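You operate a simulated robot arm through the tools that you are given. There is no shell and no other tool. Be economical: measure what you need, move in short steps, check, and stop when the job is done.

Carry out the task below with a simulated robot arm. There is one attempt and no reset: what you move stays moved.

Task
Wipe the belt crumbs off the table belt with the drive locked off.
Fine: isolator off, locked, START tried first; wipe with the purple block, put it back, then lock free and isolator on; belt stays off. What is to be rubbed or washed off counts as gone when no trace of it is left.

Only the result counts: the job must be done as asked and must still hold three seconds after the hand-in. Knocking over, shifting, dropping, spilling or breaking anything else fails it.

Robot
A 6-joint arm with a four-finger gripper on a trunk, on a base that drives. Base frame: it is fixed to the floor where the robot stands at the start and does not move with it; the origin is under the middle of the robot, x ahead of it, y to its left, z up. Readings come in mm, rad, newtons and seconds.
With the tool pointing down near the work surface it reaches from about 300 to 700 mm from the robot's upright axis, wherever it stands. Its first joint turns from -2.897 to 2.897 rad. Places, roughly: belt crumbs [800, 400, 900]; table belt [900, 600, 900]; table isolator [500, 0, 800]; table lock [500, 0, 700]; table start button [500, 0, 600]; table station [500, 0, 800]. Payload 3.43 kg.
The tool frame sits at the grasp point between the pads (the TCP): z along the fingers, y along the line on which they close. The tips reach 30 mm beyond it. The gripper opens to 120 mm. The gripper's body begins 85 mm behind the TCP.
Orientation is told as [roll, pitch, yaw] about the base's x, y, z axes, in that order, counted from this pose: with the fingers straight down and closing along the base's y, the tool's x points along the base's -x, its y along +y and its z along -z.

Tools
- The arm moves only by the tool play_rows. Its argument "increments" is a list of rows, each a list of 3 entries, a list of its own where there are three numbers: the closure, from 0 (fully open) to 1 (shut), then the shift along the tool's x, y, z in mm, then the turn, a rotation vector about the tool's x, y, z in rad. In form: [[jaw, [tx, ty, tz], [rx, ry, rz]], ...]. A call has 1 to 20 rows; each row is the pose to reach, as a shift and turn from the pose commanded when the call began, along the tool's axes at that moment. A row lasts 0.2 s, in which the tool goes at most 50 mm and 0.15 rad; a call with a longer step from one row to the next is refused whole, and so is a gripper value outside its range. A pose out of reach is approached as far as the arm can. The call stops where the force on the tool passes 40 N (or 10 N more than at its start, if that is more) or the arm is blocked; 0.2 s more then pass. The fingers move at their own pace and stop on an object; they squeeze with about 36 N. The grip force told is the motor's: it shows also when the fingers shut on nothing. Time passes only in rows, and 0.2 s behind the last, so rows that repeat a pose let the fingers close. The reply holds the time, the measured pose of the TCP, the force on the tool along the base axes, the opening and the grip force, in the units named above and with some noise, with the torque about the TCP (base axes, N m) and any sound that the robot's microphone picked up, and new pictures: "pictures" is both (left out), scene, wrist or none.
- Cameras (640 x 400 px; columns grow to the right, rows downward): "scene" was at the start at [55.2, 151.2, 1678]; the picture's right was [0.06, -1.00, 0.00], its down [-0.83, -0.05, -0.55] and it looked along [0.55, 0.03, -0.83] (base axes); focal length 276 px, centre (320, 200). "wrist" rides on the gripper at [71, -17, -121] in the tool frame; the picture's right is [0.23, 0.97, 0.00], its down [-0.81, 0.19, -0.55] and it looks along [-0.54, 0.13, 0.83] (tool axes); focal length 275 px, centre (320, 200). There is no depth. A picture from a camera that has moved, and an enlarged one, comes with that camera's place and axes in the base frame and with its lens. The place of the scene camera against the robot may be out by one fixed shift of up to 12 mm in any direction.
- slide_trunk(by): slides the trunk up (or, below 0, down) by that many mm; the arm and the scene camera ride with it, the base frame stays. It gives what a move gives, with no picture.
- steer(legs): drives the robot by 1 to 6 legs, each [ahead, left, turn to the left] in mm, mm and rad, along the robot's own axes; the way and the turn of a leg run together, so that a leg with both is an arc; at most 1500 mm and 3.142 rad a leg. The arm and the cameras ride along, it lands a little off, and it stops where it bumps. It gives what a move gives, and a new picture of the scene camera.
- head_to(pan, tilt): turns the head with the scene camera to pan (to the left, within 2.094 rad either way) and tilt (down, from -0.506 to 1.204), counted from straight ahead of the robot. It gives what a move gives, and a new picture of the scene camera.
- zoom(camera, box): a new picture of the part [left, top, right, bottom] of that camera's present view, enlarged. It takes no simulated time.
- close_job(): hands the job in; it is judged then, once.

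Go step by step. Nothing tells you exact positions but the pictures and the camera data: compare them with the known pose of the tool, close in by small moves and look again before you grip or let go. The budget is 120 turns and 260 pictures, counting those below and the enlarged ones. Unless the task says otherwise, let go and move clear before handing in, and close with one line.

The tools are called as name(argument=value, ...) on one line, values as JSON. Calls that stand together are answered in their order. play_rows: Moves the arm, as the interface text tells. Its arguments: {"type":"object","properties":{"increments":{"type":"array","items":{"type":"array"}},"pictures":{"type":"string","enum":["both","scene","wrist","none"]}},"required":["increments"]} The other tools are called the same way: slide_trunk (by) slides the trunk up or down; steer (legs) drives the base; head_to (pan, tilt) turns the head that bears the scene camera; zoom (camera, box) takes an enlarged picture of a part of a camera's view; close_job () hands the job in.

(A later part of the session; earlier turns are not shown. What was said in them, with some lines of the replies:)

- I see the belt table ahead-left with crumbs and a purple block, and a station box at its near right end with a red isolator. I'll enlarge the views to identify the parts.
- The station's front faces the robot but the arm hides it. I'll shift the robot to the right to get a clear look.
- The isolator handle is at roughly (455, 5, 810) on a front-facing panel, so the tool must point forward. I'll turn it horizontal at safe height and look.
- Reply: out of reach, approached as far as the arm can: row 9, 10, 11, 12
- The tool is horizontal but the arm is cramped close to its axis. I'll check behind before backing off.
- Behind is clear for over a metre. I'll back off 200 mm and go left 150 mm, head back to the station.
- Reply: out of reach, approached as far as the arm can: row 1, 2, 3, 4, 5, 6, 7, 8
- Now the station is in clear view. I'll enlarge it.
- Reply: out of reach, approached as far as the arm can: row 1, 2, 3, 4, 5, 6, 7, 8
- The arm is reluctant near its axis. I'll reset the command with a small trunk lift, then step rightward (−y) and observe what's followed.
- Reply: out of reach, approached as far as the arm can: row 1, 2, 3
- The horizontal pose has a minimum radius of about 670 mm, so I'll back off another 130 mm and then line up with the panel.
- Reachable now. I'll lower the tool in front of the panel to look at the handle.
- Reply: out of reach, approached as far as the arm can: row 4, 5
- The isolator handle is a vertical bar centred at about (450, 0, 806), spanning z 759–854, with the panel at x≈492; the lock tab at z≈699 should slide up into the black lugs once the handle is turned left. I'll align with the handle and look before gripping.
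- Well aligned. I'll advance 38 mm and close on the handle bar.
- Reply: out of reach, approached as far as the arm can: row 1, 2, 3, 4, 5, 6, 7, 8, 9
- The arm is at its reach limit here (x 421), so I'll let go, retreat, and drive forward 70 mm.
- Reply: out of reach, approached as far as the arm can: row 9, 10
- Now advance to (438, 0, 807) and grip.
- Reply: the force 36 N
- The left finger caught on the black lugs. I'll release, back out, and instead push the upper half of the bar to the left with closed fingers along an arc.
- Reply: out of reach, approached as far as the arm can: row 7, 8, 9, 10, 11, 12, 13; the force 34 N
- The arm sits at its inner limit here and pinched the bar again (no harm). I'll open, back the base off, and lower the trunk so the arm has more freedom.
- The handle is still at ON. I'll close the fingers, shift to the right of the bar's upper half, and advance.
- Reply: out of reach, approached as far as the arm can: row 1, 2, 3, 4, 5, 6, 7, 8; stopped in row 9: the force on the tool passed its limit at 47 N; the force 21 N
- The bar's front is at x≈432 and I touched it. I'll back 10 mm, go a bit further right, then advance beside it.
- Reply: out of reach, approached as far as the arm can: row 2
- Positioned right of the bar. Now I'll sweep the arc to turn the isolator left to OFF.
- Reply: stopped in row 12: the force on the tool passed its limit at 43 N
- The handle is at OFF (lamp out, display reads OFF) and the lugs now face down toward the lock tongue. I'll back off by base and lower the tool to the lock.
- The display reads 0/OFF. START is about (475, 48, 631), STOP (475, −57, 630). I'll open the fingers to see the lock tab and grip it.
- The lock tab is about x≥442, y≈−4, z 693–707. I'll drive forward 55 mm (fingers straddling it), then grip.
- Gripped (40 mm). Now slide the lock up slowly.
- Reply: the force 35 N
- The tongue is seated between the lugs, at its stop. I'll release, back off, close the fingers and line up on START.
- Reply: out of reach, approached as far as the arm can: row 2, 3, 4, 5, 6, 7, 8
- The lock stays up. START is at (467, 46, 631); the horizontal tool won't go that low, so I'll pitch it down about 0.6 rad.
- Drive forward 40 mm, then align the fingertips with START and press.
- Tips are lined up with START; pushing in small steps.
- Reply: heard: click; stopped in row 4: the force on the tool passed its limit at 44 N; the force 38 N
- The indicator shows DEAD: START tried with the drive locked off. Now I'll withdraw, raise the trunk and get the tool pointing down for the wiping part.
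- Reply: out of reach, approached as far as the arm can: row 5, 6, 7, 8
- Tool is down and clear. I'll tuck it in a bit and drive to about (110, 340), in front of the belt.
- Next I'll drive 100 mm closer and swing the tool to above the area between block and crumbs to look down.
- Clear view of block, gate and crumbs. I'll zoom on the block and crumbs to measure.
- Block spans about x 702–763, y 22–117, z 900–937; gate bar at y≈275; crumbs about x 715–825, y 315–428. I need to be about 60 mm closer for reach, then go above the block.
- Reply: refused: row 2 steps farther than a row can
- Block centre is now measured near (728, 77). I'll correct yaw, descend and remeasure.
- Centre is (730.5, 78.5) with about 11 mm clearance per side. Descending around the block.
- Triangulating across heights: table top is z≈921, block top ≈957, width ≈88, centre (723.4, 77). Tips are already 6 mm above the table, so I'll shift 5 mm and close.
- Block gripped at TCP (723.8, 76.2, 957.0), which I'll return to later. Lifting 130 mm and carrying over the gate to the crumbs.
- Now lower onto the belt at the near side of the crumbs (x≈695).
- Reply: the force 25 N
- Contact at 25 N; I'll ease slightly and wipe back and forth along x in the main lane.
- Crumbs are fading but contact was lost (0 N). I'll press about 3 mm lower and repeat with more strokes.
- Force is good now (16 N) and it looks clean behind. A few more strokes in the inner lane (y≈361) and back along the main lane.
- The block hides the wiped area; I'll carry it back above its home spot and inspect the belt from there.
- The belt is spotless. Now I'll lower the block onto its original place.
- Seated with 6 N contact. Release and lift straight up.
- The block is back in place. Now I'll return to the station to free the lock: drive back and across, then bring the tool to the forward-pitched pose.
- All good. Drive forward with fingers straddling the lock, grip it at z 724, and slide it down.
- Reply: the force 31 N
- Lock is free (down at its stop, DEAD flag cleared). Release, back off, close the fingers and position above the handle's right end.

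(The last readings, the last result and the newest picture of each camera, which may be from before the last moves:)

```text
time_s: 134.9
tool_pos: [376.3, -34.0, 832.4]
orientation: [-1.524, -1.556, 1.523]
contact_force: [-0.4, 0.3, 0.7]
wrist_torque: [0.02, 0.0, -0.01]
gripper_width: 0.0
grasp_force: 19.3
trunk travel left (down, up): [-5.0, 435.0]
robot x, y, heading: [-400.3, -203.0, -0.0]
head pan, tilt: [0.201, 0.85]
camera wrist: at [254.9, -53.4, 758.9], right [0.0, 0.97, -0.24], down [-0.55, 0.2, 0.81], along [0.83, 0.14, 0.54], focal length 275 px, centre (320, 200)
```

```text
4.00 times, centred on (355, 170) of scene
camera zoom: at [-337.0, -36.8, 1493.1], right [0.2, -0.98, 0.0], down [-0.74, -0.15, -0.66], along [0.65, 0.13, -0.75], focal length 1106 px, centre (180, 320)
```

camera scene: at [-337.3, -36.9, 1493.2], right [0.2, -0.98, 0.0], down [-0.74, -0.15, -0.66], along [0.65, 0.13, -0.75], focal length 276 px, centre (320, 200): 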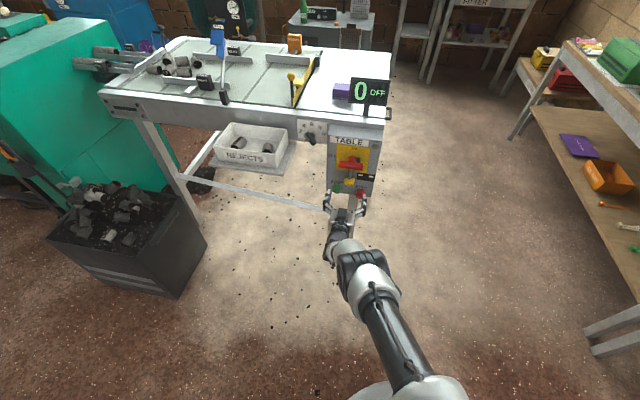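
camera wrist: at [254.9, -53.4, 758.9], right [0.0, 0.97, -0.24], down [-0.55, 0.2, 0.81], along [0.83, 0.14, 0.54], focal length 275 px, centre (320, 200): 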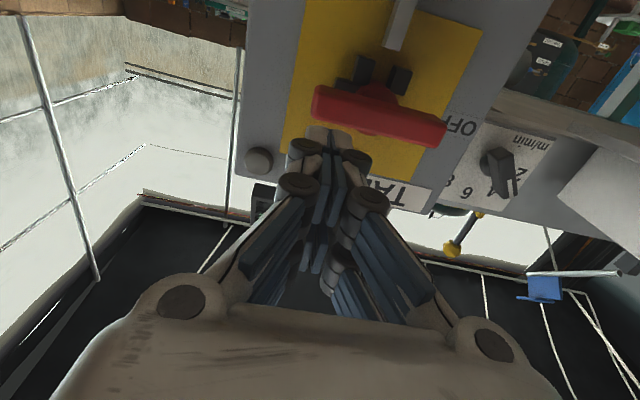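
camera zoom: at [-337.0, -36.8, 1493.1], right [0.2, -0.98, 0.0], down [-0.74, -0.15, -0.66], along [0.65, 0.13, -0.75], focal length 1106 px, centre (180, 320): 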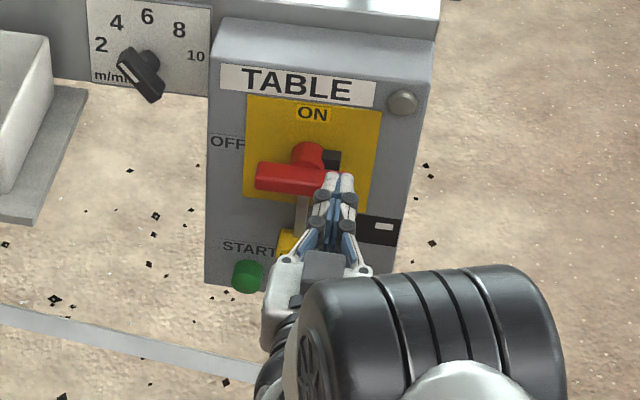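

Finger bottoms (~823) clear the bar's top (~815). Drive in 58 mm.

steer(legs=[[58, 0, 0]])

zoom(camera="scene", box=[310, 120, 400, 220])

```text
time_s: 135.8
tool_pos: [401.3, -32.9, 826.9]
orientation: [-1.388, -1.558, 1.387]
contact_force: [-7.5, -2.4, 3.4]
wrist_torque: [-0.01, 0.09, -0.01]
gripper_width: 6.1
grasp_force: 33.6
trunk travel left (down, up): [-5.0, 435.0]
robot x, y, heading: [-364.0, -199.5, 0.004]
head pan, tilt: [0.201, 0.85]
stopped in leg 1: the force on the tool passed its limit at 268 N (the readings are from after the stop); the commanded pose is now the measured one
camera scene: at [-307.0, -37.1, 1493.2], right [0.2, -0.98, 0.0], down [-0.74, -0.15, -0.66], along [0.65, 0.13, -0.75], focal length 276 px, centre (320, 200)
```

scene: 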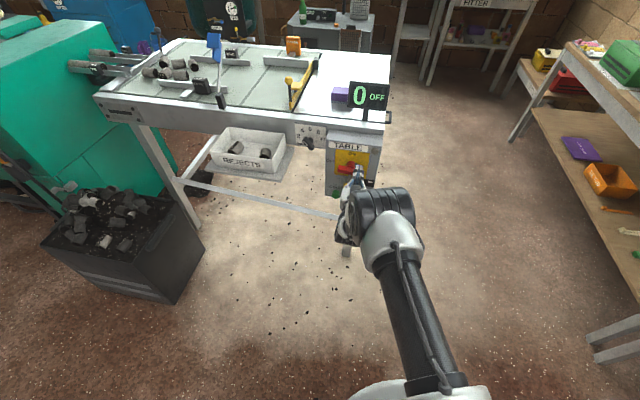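

```text
4.00 times, centred on (355, 170) of scene
camera zoom: at [-307.0, -37.1, 1493.2], right [0.2, -0.98, 0.0], down [-0.74, -0.15, -0.66], along [0.65, 0.13, -0.75], focal length 1106 px, centre (180, 320)
```

zoom: 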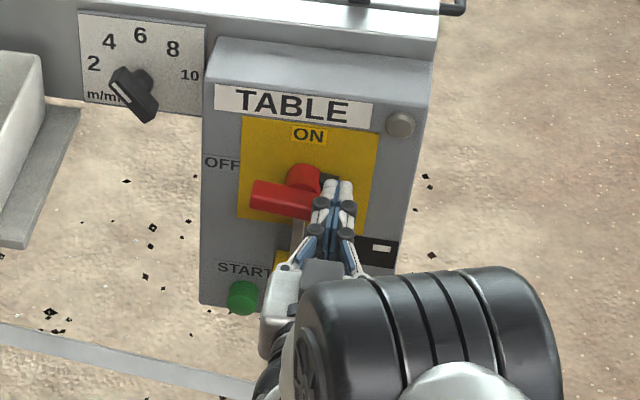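

The fingers still clipped the bar front. I'll back off 15 mm, raise to z≈846 and look before advancing gently with the arm.

play_rows(increments=[[1, [0, 0, -8], [0, 0, 0]], [1, [-10, 0, -15], [0, 0, 0]], [1, [-19, 0, -15], [0, 0, 0]], [1, [-19, 0, -15], [0, 0, 0]]], pictures="wrist")

zoom(camera="wrist", box=[230, 0, 530, 200])

zoom(camera="scene", box=[310, 120, 400, 220])

```text
time_s: 136.8
tool_pos: [387.2, -33.9, 845.5]
orientation: [-1.303, -1.556, 1.304]
contact_force: [0.3, 0.0, 0.4]
wrist_torque: [0.01, 0.02, 0.01]
gripper_width: 0.0
grasp_force: 33.5
trunk travel left (down, up): [-5.0, 435.0]
robot x, y, heading: [-366.2, -199.8, 0.006]
head pan, tilt: [0.201, 0.85]
camera wrist: at [266.4, -52.7, 773.9], right [0.0, 0.97, -0.24], down [-0.55, 0.2, 0.81], along [0.84, 0.14, 0.53], focal length 275 px, centre (320, 200)
```

wrist: 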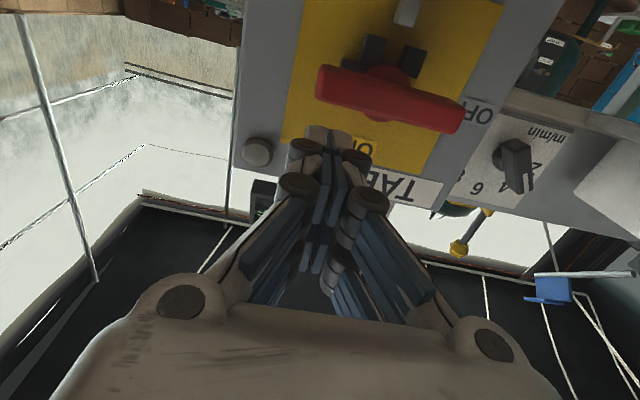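

```text
2.00 times, centred on (380, 100) of wrist
camera zoom: at [266.4, -52.7, 773.9], right [0.0, 0.97, -0.24], down [-0.55, 0.2, 0.81], along [0.84, 0.14, 0.53], focal length 551 px, centre (200, 400)
```

zoom: 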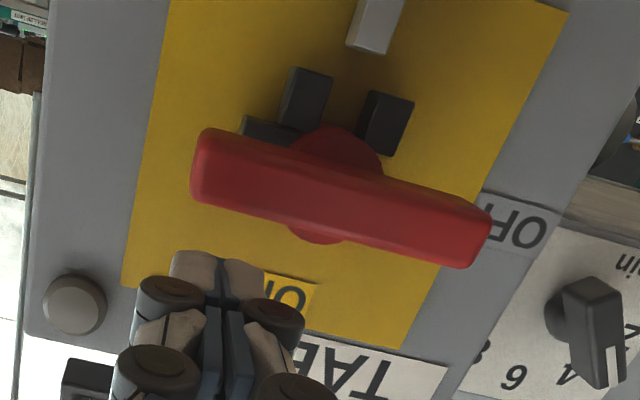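

```text
4.00 times, centred on (355, 170) of scene
camera zoom: at [-305.7, -36.8, 1493.1], right [0.2, -0.98, 0.0], down [-0.74, -0.15, -0.66], along [0.65, 0.13, -0.75], focal length 1106 px, centre (180, 320)
```

zoom: 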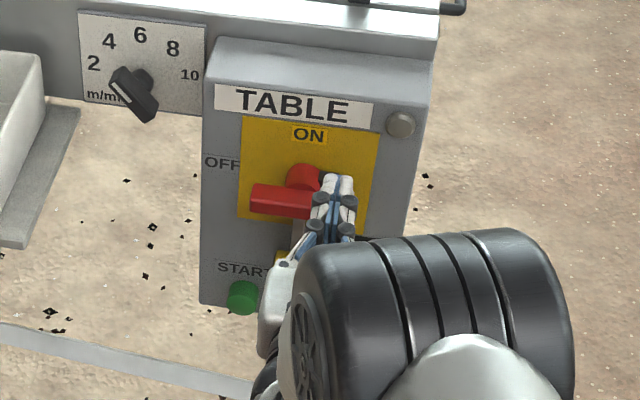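

The handle is intact at OFF. The fingers are effectively ~±22 mm tall, so I'll advance at this height (z 845) with the arm to x≈425.

play_rows(increments=[[1, [0, 0, 12], [0, 0, 0]], [1, [0, 0, 24], [0, 0, 0]], [1, [0, 0, 32], [0, 0, 0]], [1, [0, 0, 38], [0, 0, 0]], [1, [0, 0, 38], [0, 0, 0]]], pictures="wrist")

```text
time_s: 138.0
tool_pos: [426.2, -32.8, 845.6]
orientation: [-1.331, -1.554, 1.329]
contact_force: [0.2, -0.1, -0.1]
wrist_torque: [0.01, 0.01, 0.02]
gripper_width: 0.0
grasp_force: 33.2
trunk travel left (down, up): [-5.0, 435.0]
robot x, y, heading: [-366.7, -200.1, 0.004]
head pan, tilt: [0.201, 0.85]
camera wrist: at [304.3, -52.6, 773.7], right [0.0, 0.97, -0.24], down [-0.55, 0.2, 0.81], along [0.84, 0.14, 0.53], focal length 275 px, centre (320, 200)
```

wrist: 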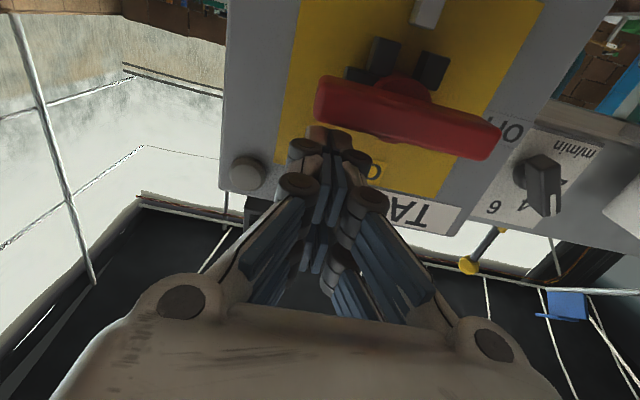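

In position above the bar's right end. Sweep it down to turn the isolator to ON.

play_rows(increments=[[1, [6, 0, 0], [0, 0, 0]], [1, [11, -1, 0], [0, 0, 0]], [1, [16.5, -5, 0], [0, 0, 0]], [1, [22, -9, 0], [0, 0, 0]], [1, [28.6, -10.4, 0], [0, 0, 0]], [1, [36.6, -10.6, 0], [0, 0, 0]], [1, [43.6, -8.5, 0], [0, 0, 0]], [1, [50.6, -5.4, 0], [0, 0, 0]], [1, [54.6, -1, 0], [0, 0, 0]], [1, [58.6, 3, 0], [0, 0, 0]], [1, [61.6, 8.5, 0], [0, 0, 0]], [1, [63.6, 14, 0], [0, 0, 0]], [1, [63.6, 17, 0], [0, 0, 0]], [1, [63.6, 17, 0], [0, 0, 0]]], pictures="wrist")

zoom(camera="scene", box=[310, 70, 410, 220])

```text
time_s: 141.0
tool_pos: [425.5, -25.6, 783.6]
orientation: [-1.351, -1.561, 1.341]
contact_force: [-9.2, -32.1, 8.0]
wrist_torque: [0.44, -0.11, 0.09]
gripper_width: 0.0
grasp_force: 33.6
trunk travel left (down, up): [-5.0, 435.0]
robot x, y, heading: [-368.3, -202.0, 0.005]
head pan, tilt: [0.201, 0.85]
camera wrist: at [304.1, -43.1, 711.5], right [0.01, 0.97, -0.24], down [-0.55, 0.21, 0.81], along [0.84, 0.12, 0.54], focal length 275 px, centre (320, 200)
```

wrist: 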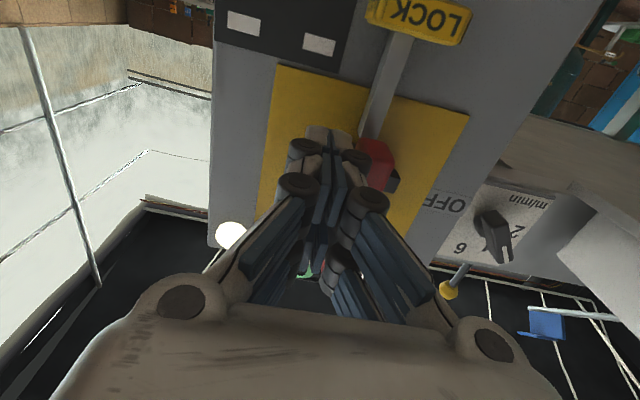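

```text
2.67 times, centred on (360, 145) of scene
camera zoom: at [-307.4, -40.6, 1493.7], right [0.2, -0.98, 0.0], down [-0.74, -0.15, -0.66], along [0.65, 0.13, -0.75], focal length 737 px, centre (213, 347)
```

zoom: 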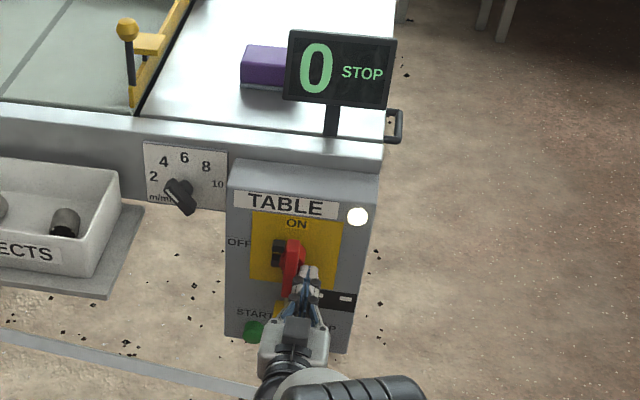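

Isolator is ON, lamp lit, display shows 0 STOP. I'll ease off to the right, back out by the base and verify.

play_rows(increments=[[1, [0, -8, 0], [0, 0, 0]], [1, [0, -16, 0], [0, 0, 0]], [1, [0, -16, -6], [0, 0, 0]]], pictures="none")

steer(legs=[[-180, 0, 0]])

play_rows(increments=[[0.5, [0, -40, 0], [0, 0, 0]], [0.5, [0, -80, 0], [0, 0, 0]], [0.5, [0, -120, 0], [0, 0, 0]], [0.5, [0, -120, 0], [0, 0, 0]]], pictures="both")

zoom(camera="scene", box=[310, 60, 410, 220])

zoom(camera="scene", box=[110, 20, 400, 200])

```text
time_s: 141.8
tool_pos: [418.3, -31.2, 783.2]
orientation: [-1.265, -1.555, 1.268]
contact_force: [-0.1, -0.7, 0.5]
wrist_torque: [-0.01, 0.03, 0.03]
gripper_width: 0.2
grasp_force: 33.8
trunk travel left (down, up): [-5.0, 435.0]
robot x, y, heading: [-365.2, -205.5, 0.005]
head pan, tilt: [0.201, 0.85]
```

```text
time_s: 143.3
tool_pos: [239.6, -35.2, 782.3]
orientation: [-1.34, -1.554, 1.338]
contact_force: [0.0, 0.2, -0.1]
wrist_torque: [-0.01, 0.0, 0.03]
gripper_width: 0.3
grasp_force: 33.1
trunk travel left (down, up): [-5.0, 435.0]
robot x, y, heading: [-545.0, -198.7, 0.001]
head pan, tilt: [0.201, 0.85]
camera scene: at [-484.7, -37.2, 1493.2], right [0.2, -0.98, 0.0], down [-0.74, -0.15, -0.66], along [0.65, 0.13, -0.75], focal length 276 px, centre (320, 200)
```

scene: 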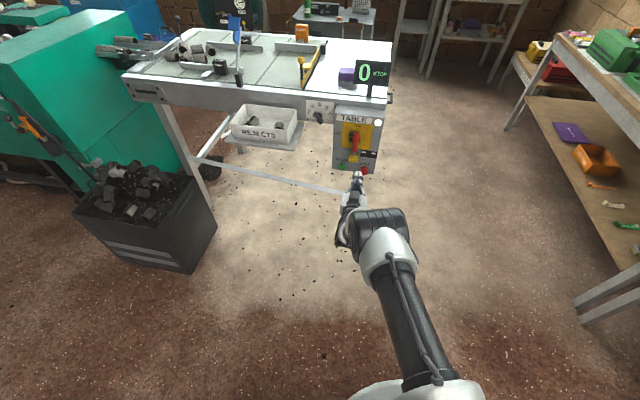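

```text
time_s: 144.3
tool_pos: [240.2, -153.4, 783.9]
orientation: [-1.324, -1.558, 1.324]
contact_force: [0.1, 0.1, 0.7]
wrist_torque: [0.01, -0.01, -0.02]
gripper_width: 59.9
grasp_force: 0.1
trunk travel left (down, up): [-5.0, 435.0]
robot x, y, heading: [-545.7, -200.2, 0.005]
head pan, tilt: [0.201, 0.85]
camera scene: at [-484.4, -37.4, 1493.2], right [0.2, -0.98, 0.0], down [-0.74, -0.15, -0.66], along [0.65, 0.13, -0.75], focal length 276 px, centre (320, 200)
camera wrist: at [119.5, -173.1, 712.0], right [0.0, 0.97, -0.24], down [-0.55, 0.2, 0.81], along [0.84, 0.14, 0.53], focal length 275 px, centre (320, 200)
```

scene: 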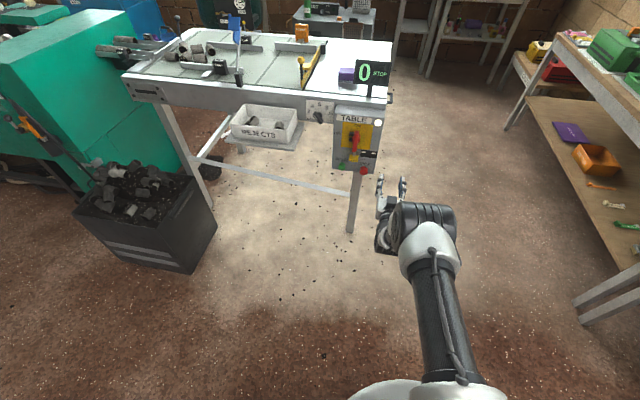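
wrist: 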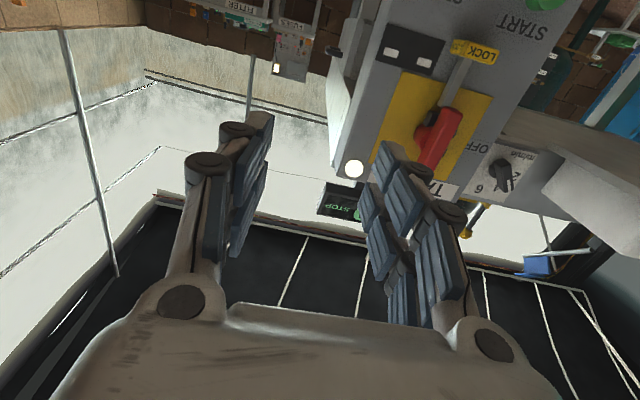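

```text
2.50 times, centred on (360, 140) of scene
camera zoom: at [-484.4, -37.4, 1493.2], right [0.2, -0.98, 0.0], down [-0.74, -0.15, -0.66], along [0.65, 0.13, -0.75], focal length 691 px, centre (220, 350)
```

zoom: 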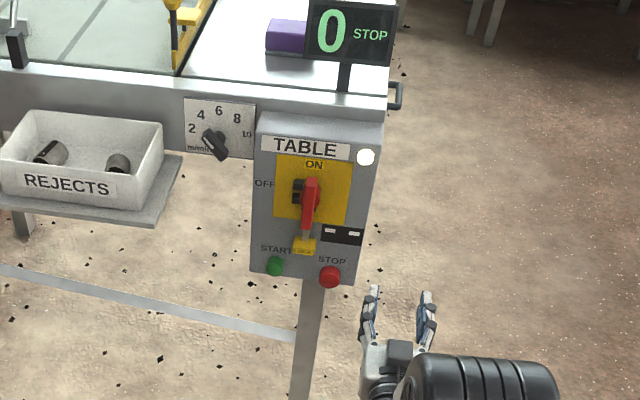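

```text
2.21 times, centred on (255, 110) of scene
camera zoom: at [-484.4, -37.4, 1493.2], right [0.2, -0.98, 0.0], down [-0.74, -0.15, -0.66], along [0.65, 0.13, -0.75], focal length 610 px, centre (463, 399)
```

zoom: 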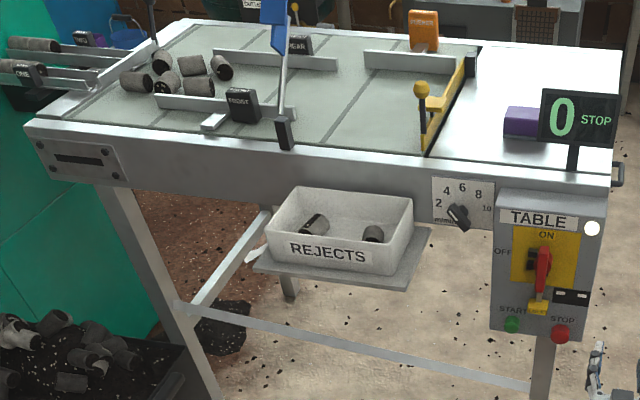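

The isolator is back ON with its lamp lit, the lock is down, the display reads 0 STOP, the belt is clean and the block is back in its place. Handing in now.

close_job()

```text
The job is handed in.
```

The belt crumbs are wiped off, and every step was done in the order you asked. With the isolator off and locked, trying START gave DEAD. I then wiped with the purple block, put it back, freed the lock and turned the isolator on; the belt stayed off (0 STOP). On the way back to the isolator my closed fingers bumped the handle once at 268 N; it looked undamaged and still turned to ON.
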